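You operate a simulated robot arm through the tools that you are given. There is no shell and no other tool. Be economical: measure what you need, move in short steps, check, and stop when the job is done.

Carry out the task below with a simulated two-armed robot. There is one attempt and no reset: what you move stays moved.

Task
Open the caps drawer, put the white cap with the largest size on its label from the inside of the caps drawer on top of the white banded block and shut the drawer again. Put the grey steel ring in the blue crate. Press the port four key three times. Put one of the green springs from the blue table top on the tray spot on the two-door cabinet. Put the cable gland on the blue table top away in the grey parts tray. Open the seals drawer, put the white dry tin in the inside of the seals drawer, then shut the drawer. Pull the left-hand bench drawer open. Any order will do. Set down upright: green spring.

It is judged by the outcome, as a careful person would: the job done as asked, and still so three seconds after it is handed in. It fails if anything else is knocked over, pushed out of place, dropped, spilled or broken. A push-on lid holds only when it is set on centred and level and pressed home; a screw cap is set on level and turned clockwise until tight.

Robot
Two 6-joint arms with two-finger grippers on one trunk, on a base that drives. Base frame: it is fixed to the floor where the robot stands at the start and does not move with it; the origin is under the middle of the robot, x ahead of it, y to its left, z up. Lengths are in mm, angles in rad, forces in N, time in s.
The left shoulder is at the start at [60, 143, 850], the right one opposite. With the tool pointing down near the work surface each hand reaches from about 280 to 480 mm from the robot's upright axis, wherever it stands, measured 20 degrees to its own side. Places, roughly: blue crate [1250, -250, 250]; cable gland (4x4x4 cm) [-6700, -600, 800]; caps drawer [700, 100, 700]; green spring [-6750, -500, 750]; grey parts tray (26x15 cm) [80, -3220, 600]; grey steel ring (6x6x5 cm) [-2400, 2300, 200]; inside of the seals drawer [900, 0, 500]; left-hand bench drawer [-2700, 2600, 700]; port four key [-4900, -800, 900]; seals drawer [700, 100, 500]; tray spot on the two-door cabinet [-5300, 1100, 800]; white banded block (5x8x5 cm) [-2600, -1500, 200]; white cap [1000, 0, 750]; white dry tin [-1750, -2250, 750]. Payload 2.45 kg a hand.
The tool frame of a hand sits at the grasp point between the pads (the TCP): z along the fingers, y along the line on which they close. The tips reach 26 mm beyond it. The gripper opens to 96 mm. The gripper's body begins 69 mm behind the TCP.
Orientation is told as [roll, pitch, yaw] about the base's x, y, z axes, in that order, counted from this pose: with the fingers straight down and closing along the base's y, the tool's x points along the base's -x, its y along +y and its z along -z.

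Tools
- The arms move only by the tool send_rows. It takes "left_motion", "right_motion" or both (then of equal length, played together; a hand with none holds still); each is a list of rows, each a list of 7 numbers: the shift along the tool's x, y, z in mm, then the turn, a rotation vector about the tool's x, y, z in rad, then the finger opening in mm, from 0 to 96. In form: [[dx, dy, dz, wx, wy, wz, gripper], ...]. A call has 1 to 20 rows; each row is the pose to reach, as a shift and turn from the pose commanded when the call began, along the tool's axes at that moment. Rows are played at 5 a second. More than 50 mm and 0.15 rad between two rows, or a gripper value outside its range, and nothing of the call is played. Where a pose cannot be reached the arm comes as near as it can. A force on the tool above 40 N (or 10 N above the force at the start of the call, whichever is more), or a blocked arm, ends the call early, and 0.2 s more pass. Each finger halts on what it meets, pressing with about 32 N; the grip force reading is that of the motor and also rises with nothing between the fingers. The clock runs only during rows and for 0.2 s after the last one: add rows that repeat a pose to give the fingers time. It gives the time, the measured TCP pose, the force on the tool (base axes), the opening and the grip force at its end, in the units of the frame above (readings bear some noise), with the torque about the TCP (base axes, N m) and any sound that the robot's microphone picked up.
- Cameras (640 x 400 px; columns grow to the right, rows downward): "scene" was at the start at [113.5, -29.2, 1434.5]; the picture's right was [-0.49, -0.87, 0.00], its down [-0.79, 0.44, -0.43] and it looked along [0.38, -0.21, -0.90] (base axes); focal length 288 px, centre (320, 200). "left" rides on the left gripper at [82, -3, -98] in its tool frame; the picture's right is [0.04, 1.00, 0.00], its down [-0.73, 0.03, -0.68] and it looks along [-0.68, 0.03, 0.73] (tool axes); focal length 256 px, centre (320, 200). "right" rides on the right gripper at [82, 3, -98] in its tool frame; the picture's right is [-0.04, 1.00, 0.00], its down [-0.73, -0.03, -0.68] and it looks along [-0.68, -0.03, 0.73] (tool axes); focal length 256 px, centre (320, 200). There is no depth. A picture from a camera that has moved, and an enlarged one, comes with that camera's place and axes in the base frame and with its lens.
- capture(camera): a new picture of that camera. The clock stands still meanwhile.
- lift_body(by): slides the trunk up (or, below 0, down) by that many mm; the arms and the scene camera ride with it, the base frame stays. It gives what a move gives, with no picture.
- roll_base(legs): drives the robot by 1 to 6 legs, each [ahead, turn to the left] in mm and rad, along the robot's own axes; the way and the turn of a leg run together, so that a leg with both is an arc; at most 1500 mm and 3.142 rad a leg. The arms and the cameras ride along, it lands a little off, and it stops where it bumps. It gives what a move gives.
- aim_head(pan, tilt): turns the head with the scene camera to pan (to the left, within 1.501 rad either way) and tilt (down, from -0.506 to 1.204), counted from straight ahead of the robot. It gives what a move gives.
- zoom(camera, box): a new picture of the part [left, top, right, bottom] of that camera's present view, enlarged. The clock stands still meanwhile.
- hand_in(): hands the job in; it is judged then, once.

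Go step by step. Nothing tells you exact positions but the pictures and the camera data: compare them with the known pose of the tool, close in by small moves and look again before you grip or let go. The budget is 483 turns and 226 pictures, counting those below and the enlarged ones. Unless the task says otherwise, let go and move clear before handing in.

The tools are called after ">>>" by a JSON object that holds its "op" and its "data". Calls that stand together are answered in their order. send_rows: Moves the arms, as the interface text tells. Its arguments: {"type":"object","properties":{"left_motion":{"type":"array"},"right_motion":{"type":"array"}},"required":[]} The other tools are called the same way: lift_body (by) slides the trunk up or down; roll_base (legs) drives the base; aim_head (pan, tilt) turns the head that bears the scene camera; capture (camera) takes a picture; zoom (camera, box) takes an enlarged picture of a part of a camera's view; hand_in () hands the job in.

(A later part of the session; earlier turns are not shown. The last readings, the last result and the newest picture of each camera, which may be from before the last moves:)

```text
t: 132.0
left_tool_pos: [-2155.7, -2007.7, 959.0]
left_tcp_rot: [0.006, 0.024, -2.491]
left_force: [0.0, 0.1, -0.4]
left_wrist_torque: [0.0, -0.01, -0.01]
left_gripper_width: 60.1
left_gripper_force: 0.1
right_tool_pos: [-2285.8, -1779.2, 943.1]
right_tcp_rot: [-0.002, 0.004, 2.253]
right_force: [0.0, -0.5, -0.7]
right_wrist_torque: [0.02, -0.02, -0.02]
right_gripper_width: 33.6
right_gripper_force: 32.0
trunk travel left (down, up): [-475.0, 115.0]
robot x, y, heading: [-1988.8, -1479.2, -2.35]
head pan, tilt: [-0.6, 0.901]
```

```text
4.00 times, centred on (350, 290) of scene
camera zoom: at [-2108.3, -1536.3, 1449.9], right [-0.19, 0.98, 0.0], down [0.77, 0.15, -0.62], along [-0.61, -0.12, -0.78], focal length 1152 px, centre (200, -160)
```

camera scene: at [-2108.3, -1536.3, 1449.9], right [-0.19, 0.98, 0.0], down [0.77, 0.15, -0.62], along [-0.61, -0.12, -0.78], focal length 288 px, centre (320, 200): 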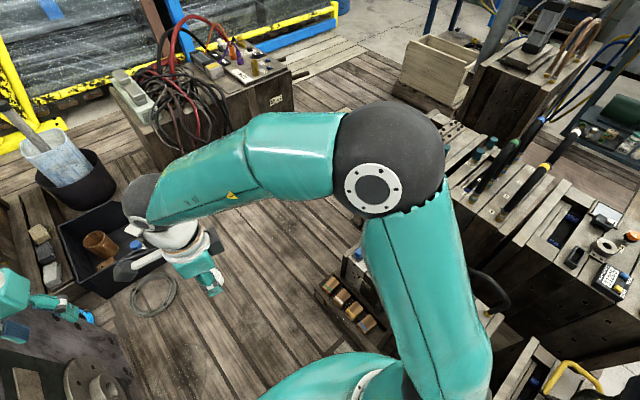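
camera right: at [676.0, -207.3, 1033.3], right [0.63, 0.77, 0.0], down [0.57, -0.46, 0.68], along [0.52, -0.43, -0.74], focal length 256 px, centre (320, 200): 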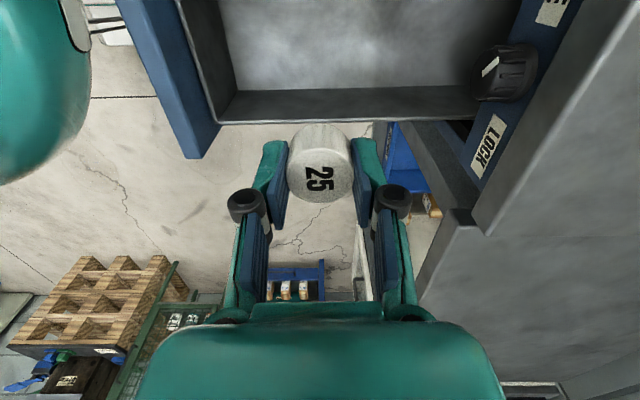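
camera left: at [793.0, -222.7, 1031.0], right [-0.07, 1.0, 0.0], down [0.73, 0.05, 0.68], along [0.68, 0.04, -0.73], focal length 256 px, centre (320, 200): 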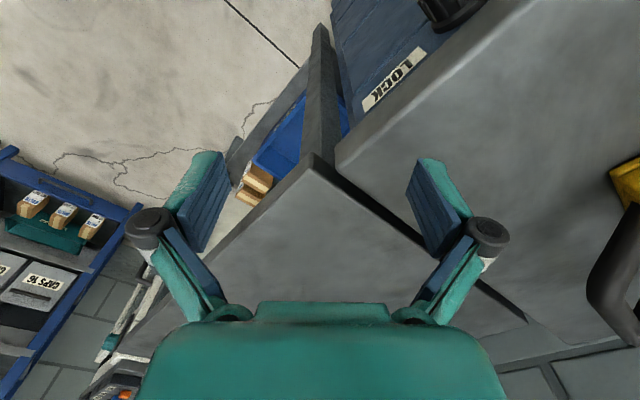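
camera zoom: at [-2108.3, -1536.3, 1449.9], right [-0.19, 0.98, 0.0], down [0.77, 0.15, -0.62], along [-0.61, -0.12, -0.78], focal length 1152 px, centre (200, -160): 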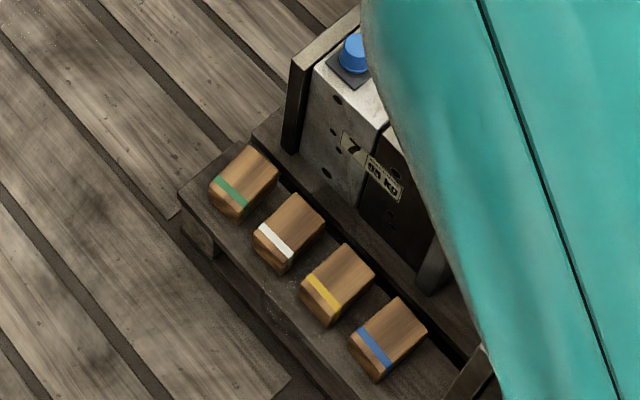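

The white-banded block is second from the left at about (-2565,-1527). Drive 185 mm further, keeping parallel to the pallet.

>>> {"op": "roll_base", "data": {"legs": [[185, 0.03]]}}

>>> {"op": "send_rows", "data": {"right_motion": [[-40, -20, 0, 0, 0, 0, 20], [-80, -40, 0, 0, 0, 0, 20], [-120, -60, 0, 0, 0, 0, 20], [-160, -80, 0, 0, 0, 0, 20], [-200, -100, 0, 0, 0, 0, 20], [-240, -120, 0, 0, 0, 0, 20], [-280, -130, 0, 0, 0, 0, 20], [-310, -140, 0, 0, 0, 0, 20], [-340, -150, 0, 0, 0, 0, 20], [-340, -150, 0, 0, 0, 0, 20]]}}

>>> {"op": "send_rows", "data": {"left_motion": [[10, -30, 0, 0, 0, 0.0, 60], [20, -60, 0, 0, 0, 0, 60], [30, -90, 0, 0, 0, 0, 60], [40, -120, 0, 0, 0, 0, 60], [50, -150, 0, 0, 0, 0, 60], [50, -180, 0, 0, 0, 0, 60], [50, -180, 0, 0, 0, 0, 60]]}}

>>> {"op": "capture", "data": {"camera": "scene"}}

>>> {"op": "capture", "data": {"camera": "right"}}

```text
t: 133.5
left_tool_pos: [-2269.0, -2147.5, 957.9]
left_tcp_rot: [0.008, 0.025, -2.46]
left_force: [-0.6, -0.2, -0.9]
left_wrist_torque: [0.01, 0.01, 0.01]
left_gripper_width: 60.0
left_gripper_force: 0.1
right_tool_pos: [-2405.2, -1923.2, 945.0]
right_tcp_rot: [-0.006, 0.004, 2.283]
right_force: [-0.9, 1.0, -0.9]
right_wrist_torque: [0.01, -0.01, 0.0]
right_gripper_width: 33.5
right_gripper_force: 31.7
trunk travel left (down, up): [-475.0, 115.0]
robot x, y, heading: [-2121.8, -1611.0, -2.322]
head pan, tilt: [-0.6, 0.901]
```

```text
t: 135.7
left_tool_pos: [-2268.5, -2148.1, 960.0]
left_tcp_rot: [0.005, 0.022, -2.461]
left_force: [0.3, -0.4, -0.4]
left_wrist_torque: [-0.01, -0.01, 0.03]
left_gripper_width: 59.9
left_gripper_force: 0.1
right_tool_pos: [-2515.3, -1566.3, 943.5]
right_tcp_rot: [-0.002, 0.006, 2.282]
right_force: [0.1, -0.1, 0.3]
right_wrist_torque: [0.03, -0.02, -0.02]
right_gripper_width: 33.5
right_gripper_force: 32.6
trunk travel left (down, up): [-475.0, 115.0]
robot x, y, heading: [-2119.2, -1613.7, -2.323]
head pan, tilt: [-0.6, 0.901]
```

```text
t: 137.3
left_tool_pos: [-2344.7, -1976.6, 959.5]
left_tcp_rot: [0.006, 0.024, -2.461]
left_force: [0.5, 0.6, -1.0]
left_wrist_torque: [-0.01, -0.03, 0.01]
left_gripper_width: 60.2
left_gripper_force: 0.1
right_tool_pos: [-2515.7, -1566.6, 942.7]
right_tcp_rot: [-0.003, 0.003, 2.284]
right_force: [-0.1, -0.6, -0.1]
right_wrist_torque: [0.0, 0.02, -0.02]
right_gripper_width: 33.6
right_gripper_force: 32.6
trunk travel left (down, up): [-475.0, 115.0]
robot x, y, heading: [-2120.0, -1612.2, -2.321]
head pan, tilt: [-0.6, 0.901]
```

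```text
167 pictures are left
camera scene: at [-2236.3, -1672.2, 1450.0], right [-0.22, 0.98, 0.0], down [0.77, 0.17, -0.62], along [-0.61, -0.13, -0.78], focal length 288 px, centre (320, 200)
```

scene: 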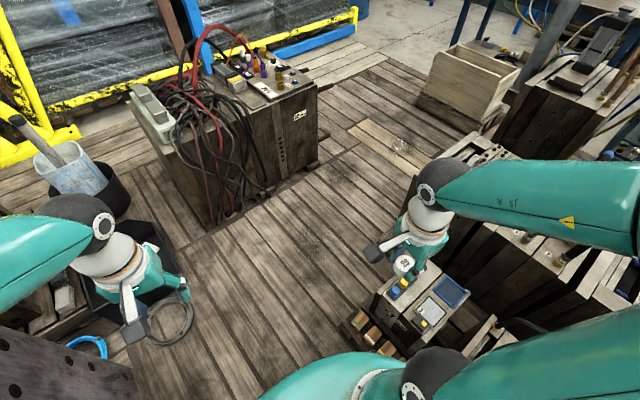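

```text
166 pictures are left
camera right: at [-2465.2, -1631.2, 1041.9], right [-0.78, -0.62, 0.0], down [-0.46, 0.57, 0.68], along [-0.42, 0.53, -0.74], focal length 256 px, centre (320, 200)
```

right: 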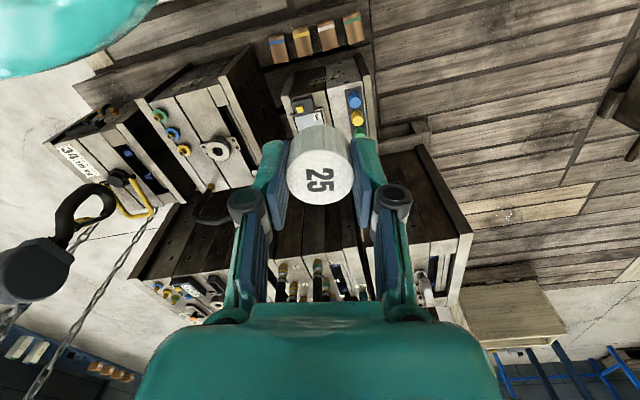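

The white-banded block is third from left in the hand view. Align the hand over it (yaw +0.2) and lower the trunk.

>>> {"op": "send_rows", "data": {"right_motion": [[-30, 7, 0, 0, 0, -0.1, 20], [-65, 15, 0, 0, 0, -0.2, 20], [-65, 15, 0, 0, 0, -0.2, 20]]}}

>>> {"op": "lift_body", "data": {"by": -300}}

>>> {"op": "capture", "data": {"camera": "right"}}

>>> {"op": "capture", "data": {"camera": "scene"}}

```text
t: 138.1
left_tool_pos: [-2345.5, -1977.2, 958.7]
left_tcp_rot: [0.008, 0.024, -2.46]
left_force: [-0.1, 0.5, -0.2]
left_wrist_torque: [0.0, 0.0, 0.0]
left_gripper_width: 59.9
left_gripper_force: 0.0
right_tool_pos: [-2569.6, -1527.0, 944.2]
right_tcp_rot: [-0.002, 0.005, 2.485]
right_force: [0.9, -0.7, -0.8]
right_wrist_torque: [-0.01, -0.01, 0.01]
right_gripper_width: 33.6
right_gripper_force: 32.2
trunk travel left (down, up): [-475.0, 115.0]
robot x, y, heading: [-2119.6, -1610.8, -2.324]
head pan, tilt: [-0.6, 0.901]
```

```text
t: 141.1
left_tool_pos: [-2344.3, -1976.9, 660.2]
left_tcp_rot: [0.007, 0.025, -2.46]
left_force: [1.0, 0.2, 0.1]
left_wrist_torque: [-0.01, -0.01, -0.03]
left_gripper_width: 59.7
left_gripper_force: 0.0
right_tool_pos: [-2569.6, -1527.4, 642.9]
right_tcp_rot: [-0.004, 0.006, 2.483]
right_force: [0.1, -0.1, -0.1]
right_wrist_torque: [0.0, 0.05, -0.01]
right_gripper_width: 33.5
right_gripper_force: 32.2
trunk travel left (down, up): [-175.0, 415.0]
robot x, y, heading: [-2117.9, -1611.8, -2.329]
head pan, tilt: [-0.6, 0.901]
```

```text
165 pictures are left
camera right: at [-2507.8, -1579.7, 742.2], right [-0.64, -0.77, 0.0], down [-0.57, 0.47, 0.68], along [-0.52, 0.44, -0.74], focal length 256 px, centre (320, 200)
```

right: 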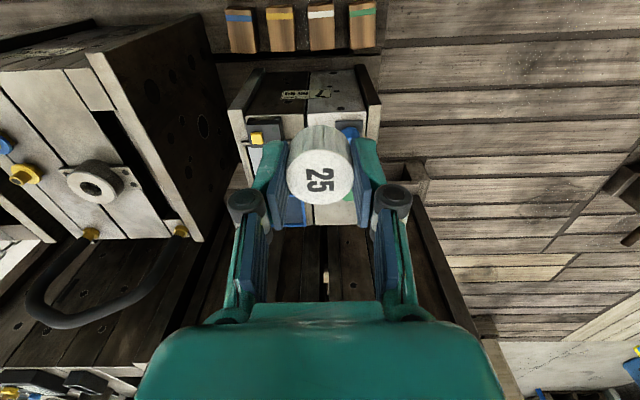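

```text
164 pictures are left
camera scene: at [-2236.5, -1672.0, 1150.0], right [-0.22, 0.98, 0.0], down [0.77, 0.17, -0.62], along [-0.61, -0.13, -0.78], focal length 288 px, centre (320, 200)
```

scene: 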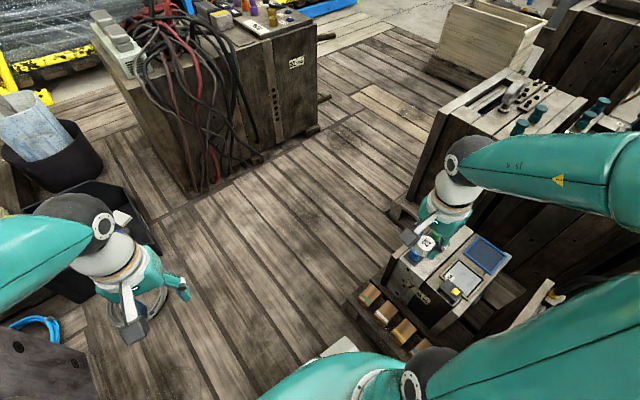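

>>> {"op": "send_rows", "data": {"right_motion": [[0, 0, 40, 0, 0, 0, 20], [0, 0, 80, 0, 0, 0, 20], [0, 0, 120, 0, 0, 0, 20], [0, 0, 160, 0, 0, 0, 20], [0, 0, 200, 0, 0, 0, 20], [0, 0, 200, 0, 0, 0, 20]]}}

>>> {"op": "capture", "data": {"camera": "right"}}

>>> {"op": "capture", "data": {"camera": "scene"}}

```text
t: 142.5
left_tool_pos: [-2344.9, -1977.3, 659.1]
left_tcp_rot: [0.007, 0.023, -2.461]
left_force: [1.3, -0.8, 0.9]
left_wrist_torque: [0.03, 0.01, -0.04]
left_gripper_width: 60.0
left_gripper_force: 0.1
right_tool_pos: [-2567.2, -1527.5, 444.9]
right_tcp_rot: [-0.004, 0.007, 2.484]
right_force: [-0.3, -0.7, 0.3]
right_wrist_torque: [-0.01, -0.02, 0.02]
right_gripper_width: 33.6
right_gripper_force: 32.3
trunk travel left (down, up): [-175.0, 415.0]
robot x, y, heading: [-2123.7, -1612.4, -2.325]
head pan, tilt: [-0.6, 0.901]
```

```text
163 pictures are left
camera right: at [-2505.5, -1580.8, 542.2], right [-0.64, -0.77, 0.0], down [-0.57, 0.47, 0.67], along [-0.51, 0.44, -0.74], focal length 256 px, centre (320, 200)
```

right: 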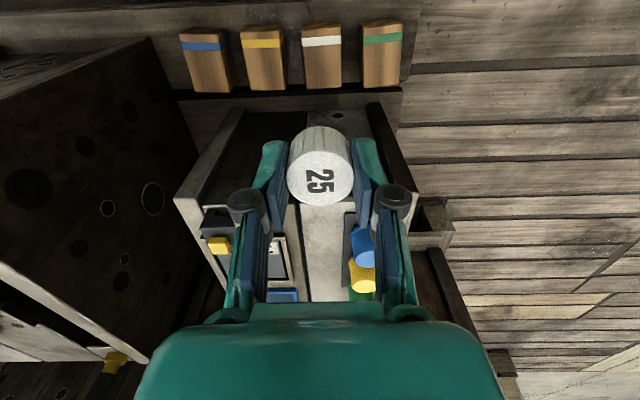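

```text
162 pictures are left
camera scene: at [-2236.8, -1672.1, 1149.9], right [-0.22, 0.98, 0.0], down [0.77, 0.17, -0.62], along [-0.61, -0.13, -0.78], focal length 288 px, centre (320, 200)
```

scene: 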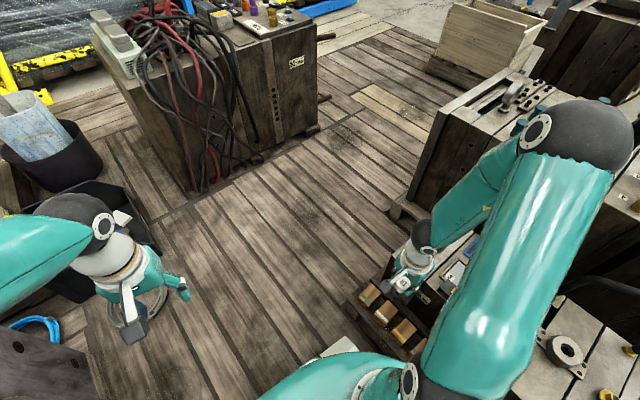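

>>> {"op": "send_rows", "data": {"right_motion": [[0, 0, 40, 0, 0, 0, 20], [0, 0, 80, 0, 0, 0, 20], [0, 0, 120, 0, 0, 0, 20], [0, 0, 150, 0, 0, 0, 20], [0, 0, 170, 0, 0, 0, 20], [0, 0, 170, 0, 0, 0, 20]]}}

>>> {"op": "capture", "data": {"camera": "right"}}

>>> {"op": "zoom", "data": {"camera": "scene", "box": [320, 220, 480, 340]}}

```text
t: 143.9
left_tool_pos: [-2345.2, -1977.3, 658.7]
left_tcp_rot: [0.006, 0.025, -2.463]
left_force: [-0.6, 0.7, 0.4]
left_wrist_torque: [-0.01, -0.01, -0.05]
left_gripper_width: 59.9
left_gripper_force: 0.0
right_tool_pos: [-2566.3, -1529.7, 273.9]
right_tcp_rot: [-0.004, 0.004, 2.483]
right_force: [-0.4, 0.3, 0.8]
right_wrist_torque: [-0.02, -0.02, -0.02]
right_gripper_width: 34.1
right_gripper_force: 32.4
trunk travel left (down, up): [-175.0, 415.0]
robot x, y, heading: [-2120.7, -1612.0, -2.324]
head pan, tilt: [-0.6, 0.901]
```

```text
161 pictures are left
camera right: at [-2505.4, -1581.5, 371.7], right [-0.64, -0.77, 0.0], down [-0.57, 0.47, 0.68], along [-0.52, 0.44, -0.74], focal length 256 px, centre (320, 200)
```

right: 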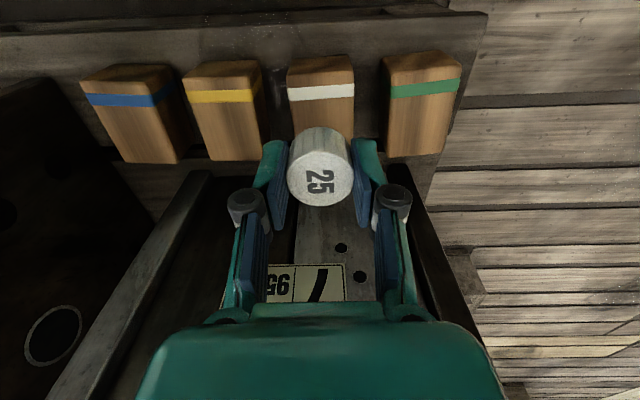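

```text
3.33 times, centred on (400, 280) of scene
camera zoom: at [-2236.7, -1672.1, 1149.9], right [-0.22, 0.98, 0.0], down [0.77, 0.17, -0.62], along [-0.61, -0.13, -0.78], focal length 960 px, centre (53, -67)
```

zoom: 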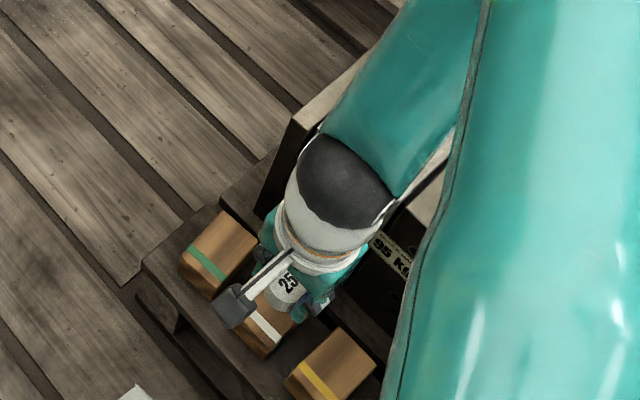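

Well aligned over the white-banded block. Descend gently until contact.

>>> {"op": "send_rows", "data": {"right_motion": [[0, 0, 15, 0, 0, 0, 20], [0, 0, 28, 0, 0, 0, 20], [0, 0, 34, 0, 0, 0, 20], [0, 0, 36, 0, 0, 0, 20], [0, 0, 36, 0, 0, 0, 20]]}}

>>> {"op": "capture", "data": {"camera": "right"}}

```text
t: 145.1
left_tool_pos: [-2345.0, -1976.6, 658.3]
left_tcp_rot: [0.006, 0.025, -2.462]
left_force: [-0.5, -0.7, 1.2]
left_wrist_torque: [0.02, 0.01, -0.02]
left_gripper_width: 59.9
left_gripper_force: 0.1
right_tool_pos: [-2565.6, -1528.9, 239.5]
right_tcp_rot: [-0.005, 0.004, 2.482]
right_force: [0.3, 0.5, -0.7]
right_wrist_torque: [0.01, -0.04, 0.03]
right_gripper_width: 33.5
right_gripper_force: 32.2
trunk travel left (down, up): [-175.0, 415.0]
robot x, y, heading: [-2114.3, -1612.2, -2.32]
head pan, tilt: [-0.6, 0.901]
```

```text
159 pictures are left
camera right: at [-2505.1, -1580.6, 336.5], right [-0.64, -0.77, 0.0], down [-0.57, 0.47, 0.68], along [-0.52, 0.44, -0.74], focal length 256 px, centre (320, 200)
```

right: 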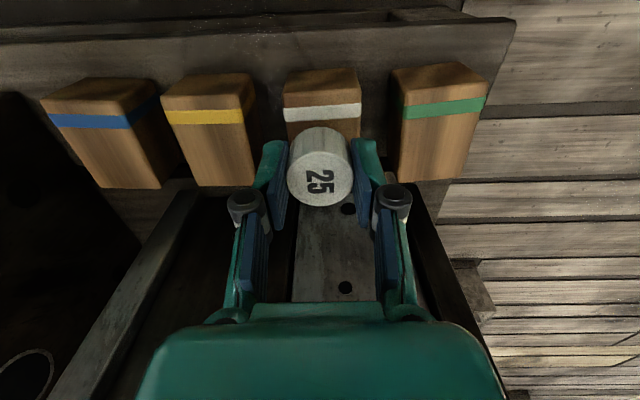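

Shift 13 mm toward the block's middle and descend to contact.

>>> {"op": "send_rows", "data": {"right_motion": [[-7, 0, 0, 0, 0, 0, 20], [-13, 1, 4, 0, 0, 0, 20], [-13, 1, 9, 0, 0, 0, 20], [-13, 1, 14, 0, 0, 0, 20], [-13, 1, 17, 0, 0, 0, 20], [-13, 1, 17, 0, 0, 0, 20]]}}

>>> {"op": "capture", "data": {"camera": "right"}}

>>> {"op": "zoom", "data": {"camera": "scene", "box": [340, 260, 440, 340]}}

```text
t: 146.5
left_tool_pos: [-2345.8, -1976.9, 659.1]
left_tcp_rot: [0.007, 0.024, -2.46]
left_force: [0.5, 0.1, -0.1]
left_wrist_torque: [0.01, 0.01, 0.02]
left_gripper_width: 59.9
left_gripper_force: 0.1
right_tool_pos: [-2578.9, -1519.6, 220.7]
right_tcp_rot: [-0.003, 0.007, 2.483]
right_force: [0.4, 0.2, 0.7]
right_wrist_torque: [-0.02, -0.03, -0.01]
right_gripper_width: 33.5
right_gripper_force: 31.9
trunk travel left (down, up): [-175.0, 415.0]
robot x, y, heading: [-2121.2, -1612.3, -2.324]
head pan, tilt: [-0.6, 0.901]
```

```text
158 pictures are left
camera right: at [-2516.3, -1573.0, 318.9], right [-0.64, -0.77, 0.0], down [-0.57, 0.47, 0.68], along [-0.52, 0.44, -0.74], focal length 256 px, centre (320, 200)
```

right: 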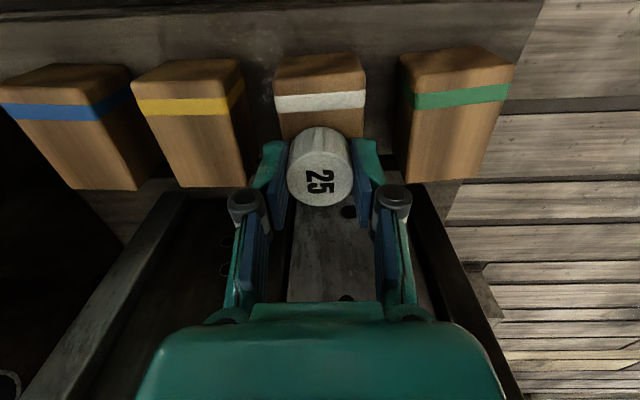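

```text
5.00 times, centred on (390, 300) of scene
camera zoom: at [-2236.6, -1672.1, 1149.9], right [-0.22, 0.98, 0.0], down [0.77, 0.17, -0.62], along [-0.61, -0.13, -0.78], focal length 1440 px, centre (-30, -300)
```

zoom: 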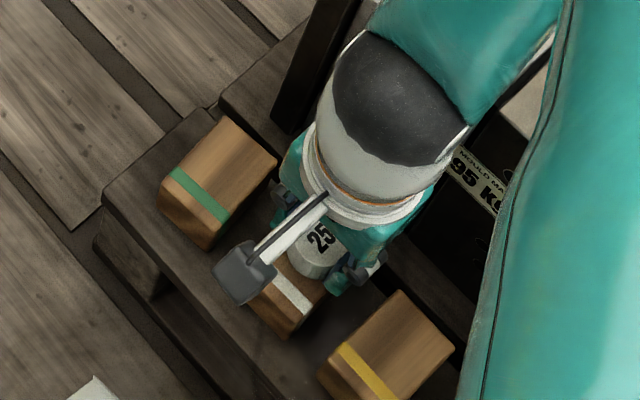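

>>> {"op": "send_rows", "data": {"right_motion": [[0, 0, 2, 0, 0, 0, 20], [0, 0, 4, 0, 0, 0, 20], [0, 0, 6, 0, 0, 0, 20], [0, 0, 8, 0, 0, 0, 20], [0, 0, 8, 0, 0, 0, 20]]}}

```text
t: 147.7
left_tool_pos: [-2343.6, -1977.9, 659.4]
left_tcp_rot: [0.006, 0.025, -2.462]
left_force: [-1.0, -0.7, 0.2]
left_wrist_torque: [0.01, -0.02, -0.02]
left_gripper_width: 60.1
left_gripper_force: 0.1
right_tool_pos: [-2578.7, -1520.6, 213.3]
right_tcp_rot: [-0.003, 0.003, 2.484]
right_force: [-0.2, -0.7, 25.9]
right_wrist_torque: [-0.03, 0.02, -0.03]
right_gripper_width: 33.7
right_gripper_force: 32.2
trunk travel left (down, up): [-175.0, 415.0]
robot x, y, heading: [-2116.9, -1612.5, -2.326]
head pan, tilt: [-0.6, 0.901]
```

Contact made, level. Ease up and release.

>>> {"op": "send_rows", "data": {"right_motion": [[0, 0, -1.5, 0, 0, 0, 20], [0, 0, -1.5, 0, 0, 0, 38], [0, 0, -1.5, 0, 0, 0, 50], [0, 0, -1.5, 0, 0, 0, 60], [0, 0, -20, 0, 0, 0, 60], [0, 0, -60, 0, 0, 0, 60], [0, 0, -100, 0, 0, 0, 60], [0, 0, -140, 0, 0, 0, 60]]}}

>>> {"op": "capture", "data": {"camera": "right"}}

```text
t: 149.5
left_tool_pos: [-2345.9, -1976.3, 658.9]
left_tcp_rot: [0.007, 0.024, -2.462]
left_force: [-0.9, -0.1, -0.4]
left_wrist_torque: [0.0, -0.01, 0.01]
left_gripper_width: 60.0
left_gripper_force: 0.0
right_tool_pos: [-2577.5, -1518.9, 352.9]
right_tcp_rot: [-0.003, 0.005, 2.484]
right_force: [-0.5, -0.8, 0.3]
right_wrist_torque: [0.01, 0.02, -0.03]
right_gripper_width: 60.3
right_gripper_force: 0.2
trunk travel left (down, up): [-175.0, 415.0]
robot x, y, heading: [-2119.3, -1612.4, -2.326]
head pan, tilt: [-0.6, 0.901]
```

```text
156 pictures are left
camera right: at [-2516.0, -1571.5, 450.9], right [-0.64, -0.77, 0.0], down [-0.57, 0.47, 0.67], along [-0.52, 0.44, -0.74], focal length 256 px, centre (320, 200)
```

right: 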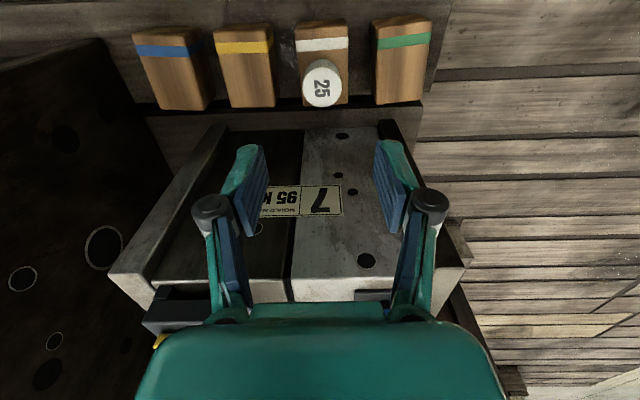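

Cap 25 sits on the white-banded block. Raise everything; then look for the white dry tin, which is on the big crate on the other side of this corridor.

>>> {"op": "send_rows", "data": {"right_motion": [[0, 0, -50, 0, 0, 0, 60], [0, 0, -100, 0, 0, 0, 60], [0, 0, -150, 0, 0, 0, 60], [0, 0, -200, 0, 0, 0, 60], [0, 0, -250, 0, 0, 0, 60], [0, 0, -290, 0, 0, 0, 60], [0, 0, -290, 0, 0, 0, 60]]}}

>>> {"op": "lift_body", "data": {"by": 300}}

>>> {"op": "aim_head", "data": {"pan": 1.2, "tilt": 0.8}}

>>> {"op": "capture", "data": {"camera": "scene"}}

```text
t: 151.1
left_tool_pos: [-2345.1, -1977.8, 657.9]
left_tcp_rot: [0.008, 0.025, -2.46]
left_force: [0.7, -0.5, 0.6]
left_wrist_torque: [0.04, 0.02, 0.0]
left_gripper_width: 59.9
left_gripper_force: 0.0
right_tool_pos: [-2580.5, -1521.7, 643.9]
right_tcp_rot: [-0.002, 0.006, 2.486]
right_force: [0.7, 0.0, -0.1]
right_wrist_torque: [-0.05, 0.0, 0.01]
right_gripper_width: 60.0
right_gripper_force: 0.1
trunk travel left (down, up): [-175.0, 415.0]
robot x, y, heading: [-2119.4, -1617.8, -2.318]
head pan, tilt: [-0.6, 0.901]
```

```text
t: 154.1
left_tool_pos: [-2344.2, -1977.8, 958.8]
left_tcp_rot: [0.008, 0.025, -2.461]
left_force: [-0.4, -0.4, 0.3]
left_wrist_torque: [-0.01, 0.02, -0.02]
left_gripper_width: 59.9
left_gripper_force: 0.2
right_tool_pos: [-2580.9, -1523.4, 942.8]
right_tcp_rot: [-0.003, 0.005, 2.484]
right_force: [-0.5, 0.3, 0.2]
right_wrist_torque: [0.01, -0.02, -0.02]
right_gripper_width: 60.1
right_gripper_force: 0.0
trunk travel left (down, up): [-475.0, 115.0]
robot x, y, heading: [-2119.8, -1613.6, -2.325]
head pan, tilt: [-0.6, 0.901]
```

```text
t: 155.9
left_tool_pos: [-2345.4, -1977.1, 958.9]
left_tcp_rot: [0.007, 0.022, -2.461]
left_force: [0.1, -0.2, -0.5]
left_wrist_torque: [0.01, -0.02, -0.01]
left_gripper_width: 60.0
left_gripper_force: 0.1
right_tool_pos: [-2580.8, -1521.9, 942.7]
right_tcp_rot: [-0.005, 0.007, 2.483]
right_force: [0.6, -0.5, -0.3]
right_wrist_torque: [-0.02, 0.01, -0.02]
right_gripper_width: 59.8
right_gripper_force: 0.0
trunk travel left (down, up): [-475.0, 115.0]
robot x, y, heading: [-2119.0, -1610.8, -2.327]
head pan, tilt: [1.201, 0.799]
```

```text
155 pictures are left
camera scene: at [-2127.9, -1728.4, 1457.9], right [-0.9, -0.43, 0.0], down [-0.31, 0.65, -0.7], along [0.3, -0.63, -0.72], focal length 288 px, centre (320, 200)
```

scene: 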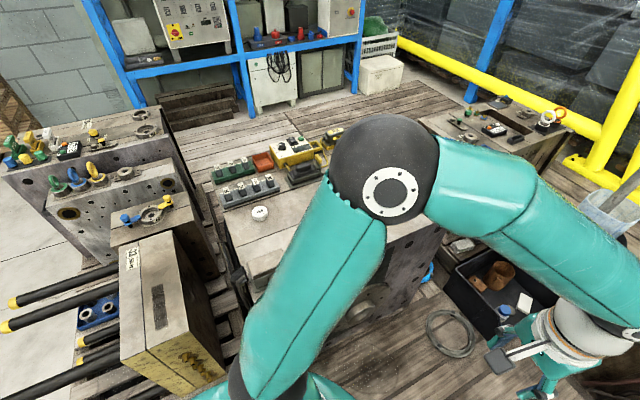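

>>> {"op": "zoom", "data": {"camera": "scene", "box": [190, 120, 350, 240]}}

```text
3.33 times, centred on (270, 180) of scene
camera zoom: at [-2127.9, -1728.4, 1457.9], right [-0.9, -0.43, 0.0], down [-0.31, 0.65, -0.7], along [0.3, -0.63, -0.72], focal length 960 px, centre (487, 267)
```

zoom: 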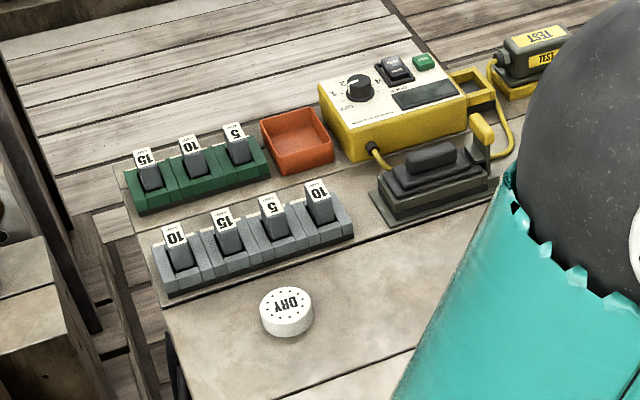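

The DRY tin is on the big crate top at about (-1660,-2230). I'll go to the corridor middle, turn to face that crate, and look.

>>> {"op": "roll_base", "data": {"legs": [[0, 0.11], [286, 0], [0, 1.485]]}}

>>> {"op": "aim_head", "data": {"pan": 0, "tilt": 0.9}}

>>> {"op": "capture", "data": {"camera": "scene"}}

```text
t: 160.6
left_tool_pos: [-2197.1, -2258.5, 958.8]
left_tcp_rot: [0.005, 0.025, -1.701]
left_force: [1.0, -0.3, 0.7]
left_wrist_torque: [-0.02, -0.01, 0.05]
left_gripper_width: 60.0
left_gripper_force: 0.0
right_tool_pos: [-2681.9, -2092.2, 944.4]
right_tcp_rot: [-0.003, 0.002, -3.044]
right_force: [-0.3, -0.3, -0.7]
right_wrist_torque: [0.0, 0.0, -0.04]
right_gripper_width: 60.2
right_gripper_force: 0.0
trunk travel left (down, up): [-475.0, 115.0]
robot x, y, heading: [-2291.7, -1842.6, -1.658]
head pan, tilt: [1.201, 0.799]
stopped in leg 3: the robot was blocked; the commanded pose is now the measured one
```

```text
t: 162.0
left_tool_pos: [-2197.0, -2258.4, 958.8]
left_tcp_rot: [0.008, 0.025, -1.699]
left_force: [0.2, -0.2, -0.3]
left_wrist_torque: [0.02, 0.03, 0.01]
left_gripper_width: 59.8
left_gripper_force: 0.0
right_tool_pos: [-2680.7, -2091.5, 941.9]
right_tcp_rot: [-0.003, 0.003, -3.044]
right_force: [0.8, 0.5, -0.3]
right_wrist_torque: [0.03, -0.01, 0.0]
right_gripper_width: 60.2
right_gripper_force: 0.0
trunk travel left (down, up): [-475.0, 115.0]
robot x, y, heading: [-2289.1, -1842.2, -1.664]
head pan, tilt: [0.0, 0.901]
```

```text
153 pictures are left
camera scene: at [-2301.1, -1974.2, 1450.0], right [-1.0, 0.09, 0.0], down [0.07, 0.78, -0.62], along [-0.06, -0.62, -0.78], focal length 288 px, centre (320, 200)
```

scene: 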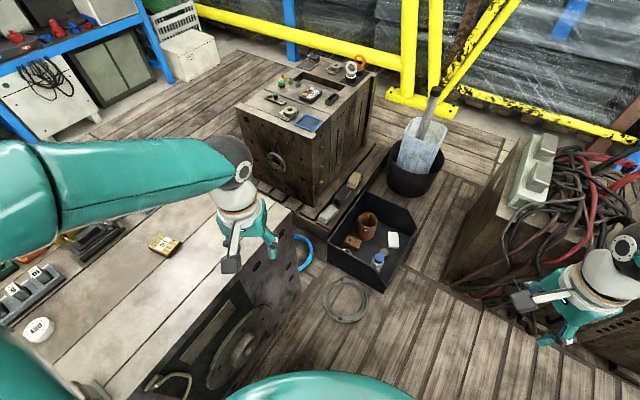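

The turn is limited here by the crate/pallet. I'll instead park parallel to the crate and reach sideways with the left arm.

>>> {"op": "roll_base", "data": {"legs": [[0, -0.95], [-313, 0.2]]}}

>>> {"op": "aim_head", "data": {"pan": 1.3, "tilt": 0.9}}

>>> {"op": "capture", "data": {"camera": "scene"}}

```text
t: 165.7
left_tool_pos: [-2542.8, -2142.1, 961.8]
left_tcp_rot: [0.009, 0.025, -2.633]
left_force: [0.1, 0.8, 0.7]
left_wrist_torque: [-0.01, 0.0, 0.0]
left_gripper_width: 59.8
left_gripper_force: 0.0
right_tool_pos: [-2697.0, -1653.0, 945.4]
right_tcp_rot: [0.001, 0.005, 2.31]
right_force: [0.1, -0.1, -0.3]
right_wrist_torque: [0.0, -0.04, -0.03]
right_gripper_width: 60.1
right_gripper_force: 0.1
trunk travel left (down, up): [-475.0, 115.0]
robot x, y, heading: [-2246.6, -1845.0, -2.555]
head pan, tilt: [0.0, 0.901]
stopped in leg 2: the robot was blocked; the commanded pose is now the measured one
```

```text
t: 167.2
left_tool_pos: [-2543.0, -2145.9, 960.4]
left_tcp_rot: [0.007, 0.028, -2.629]
left_force: [0.4, 0.3, -0.8]
left_wrist_torque: [-0.04, 0.01, -0.03]
left_gripper_width: 59.9
left_gripper_force: 0.0
right_tool_pos: [-2697.9, -1655.7, 944.0]
right_tcp_rot: [-0.004, 0.005, 2.309]
right_force: [0.5, -0.9, -0.3]
right_wrist_torque: [0.0, -0.02, 0.0]
right_gripper_width: 60.1
right_gripper_force: 0.1
trunk travel left (down, up): [-475.0, 115.0]
robot x, y, heading: [-2248.6, -1845.0, -2.563]
head pan, tilt: [1.3, 0.901]
```

```text
152 pictures are left
camera scene: at [-2275.3, -1950.7, 1450.0], right [-0.95, -0.3, 0.0], down [-0.24, 0.75, -0.62], along [0.19, -0.59, -0.78], focal length 288 px, centre (320, 200)
```

scene: 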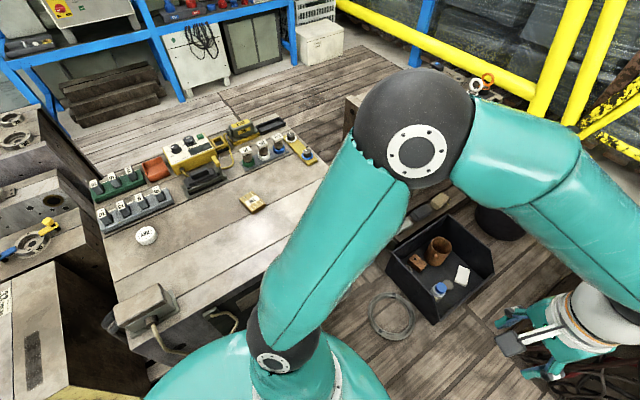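

>>> {"op": "roll_base", "data": {"legs": [[60, 0], [0, 0.28], [-200, 0]]}}

>>> {"op": "capture", "data": {"camera": "scene"}}

```text
t: 170.4
left_tool_pos: [-2367.9, -2091.2, 960.1]
left_tcp_rot: [0.007, 0.024, -2.359]
left_force: [1.1, 1.2, 1.1]
left_wrist_torque: [-0.03, 0.04, 0.0]
left_gripper_width: 60.0
left_gripper_force: 0.0
right_tool_pos: [-2648.9, -1662.0, 945.6]
right_tcp_rot: [-0.001, 0.002, 2.582]
right_force: [0.7, 0.4, 0.4]
right_wrist_torque: [-0.1, 0.05, 0.0]
right_gripper_width: 59.8
right_gripper_force: 0.1
trunk travel left (down, up): [-475.0, 115.0]
robot x, y, heading: [-2162.9, -1724.4, -2.29]
head pan, tilt: [1.3, 0.901]
```

```text
151 pictures are left
camera scene: at [-2160.7, -1832.3, 1450.1], right [-0.84, -0.55, 0.0], down [-0.43, 0.65, -0.62], along [0.34, -0.52, -0.78], focal length 288 px, centre (320, 200)
```

scene: 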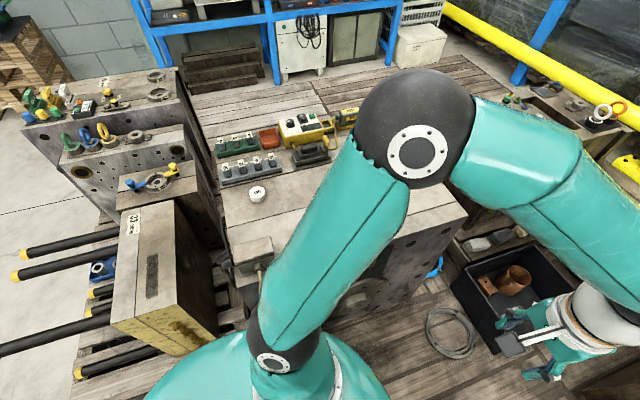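

Tin at (-1652,-2225), 714 mm to my left. Shuffle about 65 mm toward the crate, parallel to it.

>>> {"op": "roll_base", "data": {"legs": [[0, 0.22], [300, 0], [0, -0.22], [-370, 0]]}}

>>> {"op": "capture", "data": {"camera": "scene"}}

```text
t: 176.2
left_tool_pos: [-2264.7, -2078.0, 961.4]
left_tcp_rot: [0.006, 0.024, -2.358]
left_force: [0.3, 0.5, 0.6]
left_wrist_torque: [-0.06, 0.03, 0.03]
left_gripper_width: 60.1
left_gripper_force: 0.0
right_tool_pos: [-2546.0, -1647.5, 946.5]
right_tcp_rot: [-0.001, 0.002, 2.582]
right_force: [1.2, 0.3, 0.5]
right_wrist_torque: [-0.03, 0.0, 0.01]
right_gripper_width: 60.0
right_gripper_force: 0.0
trunk travel left (down, up): [-475.0, 115.0]
robot x, y, heading: [-2059.7, -1708.5, -2.288]
head pan, tilt: [1.3, 0.901]
```

```text
150 pictures are left
camera scene: at [-2060.3, -1815.8, 1450.1], right [-0.83, -0.55, 0.0], down [-0.43, 0.65, -0.62], along [0.34, -0.52, -0.78], focal length 288 px, centre (320, 200)
```

scene: 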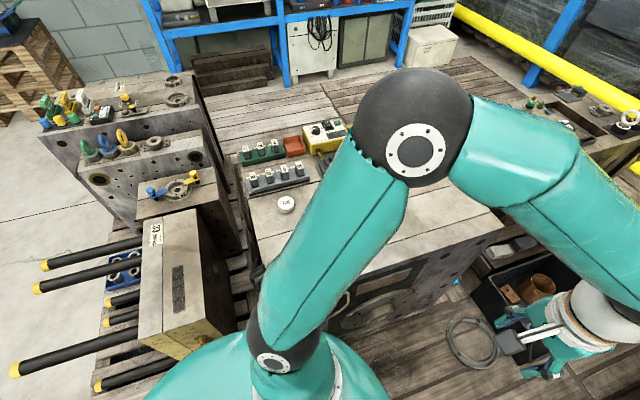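

Swing the left hand around its shoulder to point toward the tin.

>>> {"op": "send_rows", "data": {"left_motion": [[-0.6, 47.6, 0, 0, 0, -0.1267, 80], [4.9, 94.9, 0, 0, 0, -0.2533, 80], [16.6, 141.1, 0, 0, 0, -0.38, 80], [34.4, 185.3, 0, 0, 0, -0.507, 80], [57.9, 226.7, 0, 0, 0, -0.633, 80], [86.8, 264.7, 0, 0, 0, -0.76, 80], [120.5, 298.4, 0, 0, 0, -0.887, 80], [158.3, 327.4, 0, 0, 0, -1.013, 80], [199.6, 351.1, 0, 0, 0, -1.14, 80], [243.8, 369.1, 0, 0, 0, -1.267, 80], [289.9, 380.9, 0, 0, 0, -1.393, 80], [337.3, 386.7, 0, 0, 0, -1.52, 80], [337.3, 386.7, 0, 0, 0, -1.52, 80]]}}

>>> {"op": "capture", "data": {"camera": "left"}}

>>> {"op": "capture", "data": {"camera": "scene"}}

```text
t: 179.1
left_tool_pos: [-1758.1, -2116.3, 971.9]
left_tcp_rot: [0.025, -0.004, -0.837]
left_force: [0.2, -0.5, 0.3]
left_wrist_torque: [0.0, 0.0, -0.01]
left_gripper_width: 80.0
left_gripper_force: 0.1
right_tool_pos: [-2546.7, -1648.1, 946.0]
right_tcp_rot: [-0.005, 0.002, 2.583]
right_force: [0.8, -0.4, 0.2]
right_wrist_torque: [0.02, -0.02, -0.01]
right_gripper_width: 59.9
right_gripper_force: 0.2
trunk travel left (down, up): [-475.0, 115.0]
robot x, y, heading: [-2063.4, -1709.5, -2.29]
head pan, tilt: [1.3, 0.901]
```

```text
149 pictures are left
camera left: at [-1817.3, -2058.5, 1070.4], right [0.72, 0.7, 0.03], down [0.5, -0.53, 0.68], along [0.49, -0.48, -0.73], focal length 256 px, centre (320, 200)
```

left: 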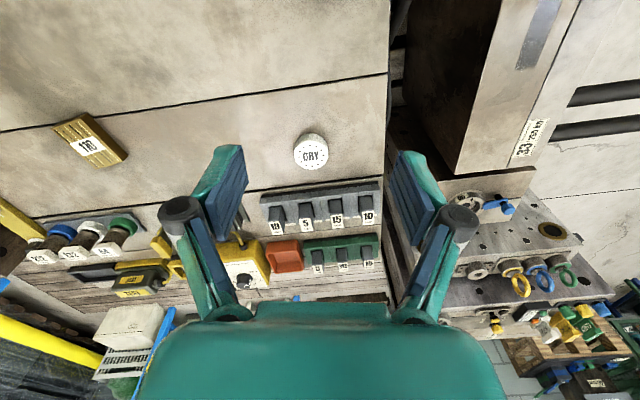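

```text
148 pictures are left
camera scene: at [-2061.5, -1817.3, 1450.0], right [-0.83, -0.55, 0.0], down [-0.43, 0.65, -0.62], along [0.34, -0.52, -0.78], focal length 288 px, centre (320, 200)
```

scene: 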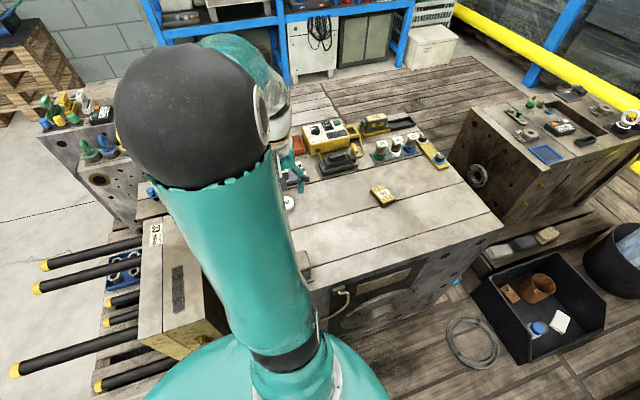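

The DRY tin is straight out along the hand, ~140 mm ahead. Extend with a 20° outward tilt and lower to hover.

>>> {"op": "send_rows", "data": {"left_motion": [[-30, -2, 30, 0, -0.12, 0, 80], [-60, -4, 60, 0, -0.24, 0, 80], [-90, -6, 100, 0, -0.35, 0, 80], [-120, -7, 140, 0, -0.35, 0, 80], [-140, -7, 175, 0, -0.35, 0, 80], [-140, -7, 175, 0, -0.35, 0, 80]]}}

>>> {"op": "capture", "data": {"camera": "left"}}

>>> {"op": "capture", "data": {"camera": "scene"}}

```text
t: 180.4
left_tool_pos: [-1660.9, -2221.9, 797.3]
left_tcp_rot: [0.027, -0.357, -0.848]
left_force: [-0.7, 0.4, 0.1]
left_wrist_torque: [-0.01, -0.01, 0.01]
left_gripper_width: 80.0
left_gripper_force: 0.0
right_tool_pos: [-2547.9, -1648.0, 945.3]
right_tcp_rot: [-0.002, 0.001, 2.585]
right_force: [0.1, -0.3, -0.7]
right_wrist_torque: [-0.04, -0.01, 0.03]
right_gripper_width: 60.0
right_gripper_force: 0.0
trunk travel left (down, up): [-475.0, 115.0]
robot x, y, heading: [-2062.2, -1710.7, -2.291]
head pan, tilt: [1.3, 0.901]
```

```text
147 pictures are left
camera left: at [-1740.0, -2142.7, 861.0], right [0.72, 0.7, 0.01], down [0.31, -0.33, 0.89], along [0.62, -0.64, -0.45], focal length 256 px, centre (320, 200)
```

left: 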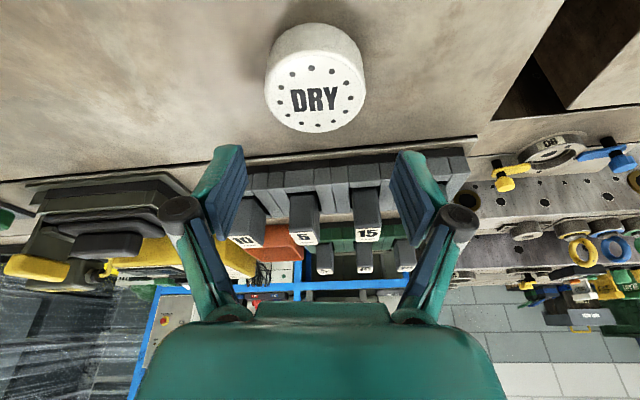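

```text
146 pictures are left
camera scene: at [-2061.5, -1816.8, 1450.0], right [-0.83, -0.55, 0.0], down [-0.43, 0.65, -0.62], along [0.34, -0.52, -0.78], focal length 288 px, centre (320, 200)
```

scene: 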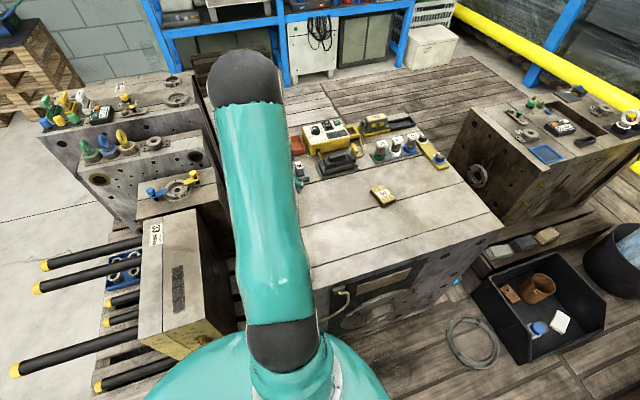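

>>> {"op": "send_rows", "data": {"left_motion": [[10, -2, 12, 0, 0, 0, 80], [18, -4, 24, 0, 0, 0, 80], [24, -4, 34, 0, 0, 0, 80], [28, -4, 41, 0, 0, 0, 80], [28, -4, 41, 0, 0, 0, 80]]}}

>>> {"op": "capture", "data": {"camera": "left"}}

```text
t: 181.6
left_tool_pos: [-1670.4, -2215.5, 762.7]
left_tcp_rot: [0.027, -0.388, -0.85]
left_force: [-15.7, -1.4, 50.5]
left_wrist_torque: [-1.97, 2.54, -0.62]
left_gripper_width: 71.8
left_gripper_force: 34.8
right_tool_pos: [-2549.6, -1644.2, 945.4]
right_tcp_rot: [0.0, 0.009, 2.58]
right_force: [0.0, -0.7, 1.5]
right_wrist_torque: [-0.02, -0.02, 0.02]
right_gripper_width: 60.0
right_gripper_force: 0.0
trunk travel left (down, up): [-475.0, 115.0]
robot x, y, heading: [-2062.3, -1711.9, -2.285]
head pan, tilt: [1.3, 0.901]
stopped in row 5 (left hand): the force on the tool passed its limit at 44 N (the readings are from after the stop); the commanded pose is now the measured one
```

```text
145 pictures are left
camera left: at [-1749.6, -2134.6, 821.8], right [0.72, 0.7, 0.01], down [0.29, -0.31, 0.91], along [0.63, -0.65, -0.42], focal length 256 px, centre (320, 200)
```

left: 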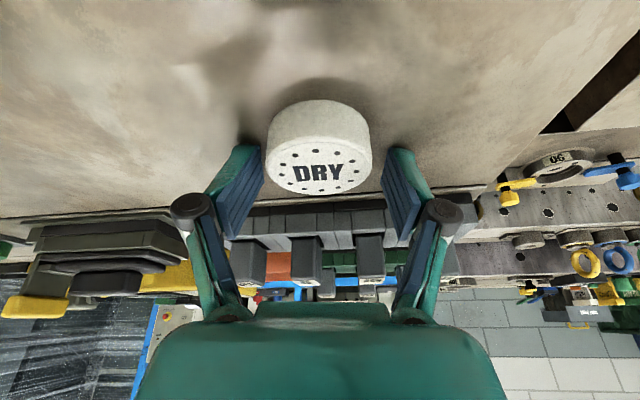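

Touched the crate top (z≈734). Raise 5 mm and close on the tin.

>>> {"op": "send_rows", "data": {"left_motion": [[-2, 0, -5, 0, 0, 0, 75], [-2, 0, -5, 0, 0, 0, 62], [-2, 0, -5, 0, 0, 0, 50], [-2, 0, -5, 0, 0, 0, 40], [-2, 0, -5, 0, 0, 0, 40]]}}

>>> {"op": "capture", "data": {"camera": "left"}}

```text
t: 182.6
left_tool_pos: [-1671.3, -2218.5, 767.4]
left_tcp_rot: [0.019, -0.385, -0.85]
left_force: [-15.6, 11.7, 47.3]
left_wrist_torque: [-0.44, 1.51, -0.48]
left_gripper_width: 46.6
left_gripper_force: 45.1
right_tool_pos: [-2549.6, -1644.1, 945.1]
right_tcp_rot: [-0.001, 0.007, 2.581]
right_force: [-0.2, -0.2, 1.0]
right_wrist_torque: [0.0, -0.02, 0.02]
right_gripper_width: 59.9
right_gripper_force: 0.0
trunk travel left (down, up): [-475.0, 115.0]
robot x, y, heading: [-2062.7, -1709.5, -2.29]
head pan, tilt: [1.3, 0.901]
stopped in row 5 (left hand): the force on the tool passed its limit at 107 N (the readings are from after the stop); the commanded pose is now the measured one
```

```text
144 pictures are left
camera left: at [-1750.5, -2136.5, 827.7], right [0.72, 0.69, 0.0], down [0.29, -0.31, 0.9], along [0.63, -0.65, -0.43], focal length 256 px, centre (320, 200)
```

left: 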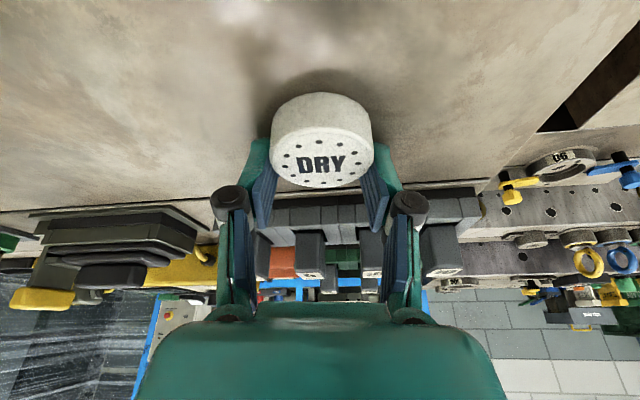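

>>> {"op": "send_rows", "data": {"left_motion": [[-1, 0, -3, 0, 0, 0, 40], [-4, 0, -10, 0, 0, 0, 40], [-7, 0, -20, 0, 0, 0, 40], [-7, 0, -20, 0, 0, 0, 40]]}}

>>> {"op": "capture", "data": {"camera": "left"}}

```text
t: 183.6
left_tool_pos: [-1670.6, -2220.6, 781.3]
left_tcp_rot: [0.025, -0.376, -0.85]
left_force: [-0.4, 0.7, -0.9]
left_wrist_torque: [0.0, 0.02, 0.03]
left_gripper_width: 46.5
left_gripper_force: 31.8
right_tool_pos: [-2546.7, -1648.7, 946.8]
right_tcp_rot: [-0.004, 0.003, 2.583]
right_force: [-0.4, 0.3, -0.7]
right_wrist_torque: [0.02, 0.02, 0.03]
right_gripper_width: 60.0
right_gripper_force: 0.1
trunk travel left (down, up): [-475.0, 115.0]
robot x, y, heading: [-2066.2, -1708.0, -2.286]
head pan, tilt: [1.3, 0.901]
```

```text
143 pictures are left
camera left: at [-1748.7, -2139.0, 843.0], right [0.72, 0.69, 0.01], down [0.3, -0.32, 0.9], along [0.63, -0.65, -0.43], focal length 256 px, centre (320, 200)
```

left: 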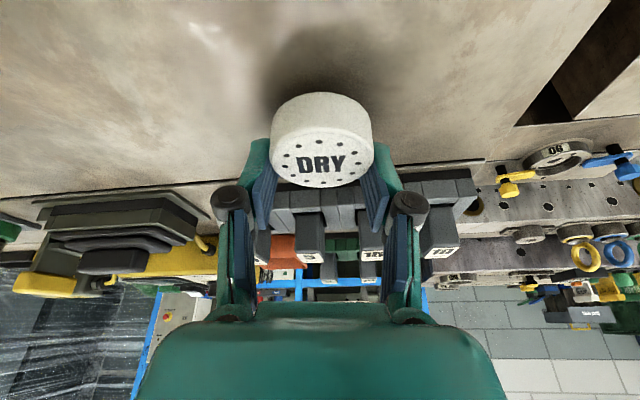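

Tin is held. Lift, untilt, and retract.

>>> {"op": "send_rows", "data": {"left_motion": [[-5, 0, -38, 0, 0, 0, 40], [0, 0, -80, 0, 0, 0, 40], [10, 0, -120, 0, 0.1, 0, 40], [22, 0, -160, 0, 0.2, 0, 40], [35, 0, -190, 0, 0.3, 0, 40], [46, 0, -211, 0, 0.37, 0, 40], [46, 0, -211, 0, 0.37, 0, 40]]}}

>>> {"op": "capture", "data": {"camera": "left"}}

```text
t: 185.2
left_tool_pos: [-1754.1, -2132.0, 962.1]
left_tcp_rot: [0.021, -0.004, -0.841]
left_force: [0.8, -1.2, -0.9]
left_wrist_torque: [0.03, -0.01, 0.02]
left_gripper_width: 47.0
left_gripper_force: 32.2
right_tool_pos: [-2548.8, -1646.9, 947.5]
right_tcp_rot: [-0.003, 0.001, 2.584]
right_force: [-0.1, 1.2, -0.4]
right_wrist_torque: [0.02, -0.01, 0.0]
right_gripper_width: 60.2
right_gripper_force: 0.1
trunk travel left (down, up): [-475.0, 115.0]
robot x, y, heading: [-2061.6, -1711.6, -2.287]
head pan, tilt: [1.3, 0.901]
```

```text
142 pictures are left
camera left: at [-1813.9, -2073.7, 1059.6], right [0.72, 0.7, 0.02], down [0.5, -0.53, 0.68], along [0.49, -0.48, -0.73], focal length 256 px, centre (320, 200)
```

left: 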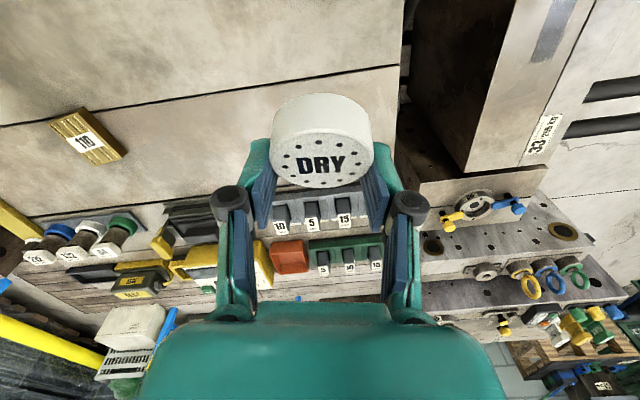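

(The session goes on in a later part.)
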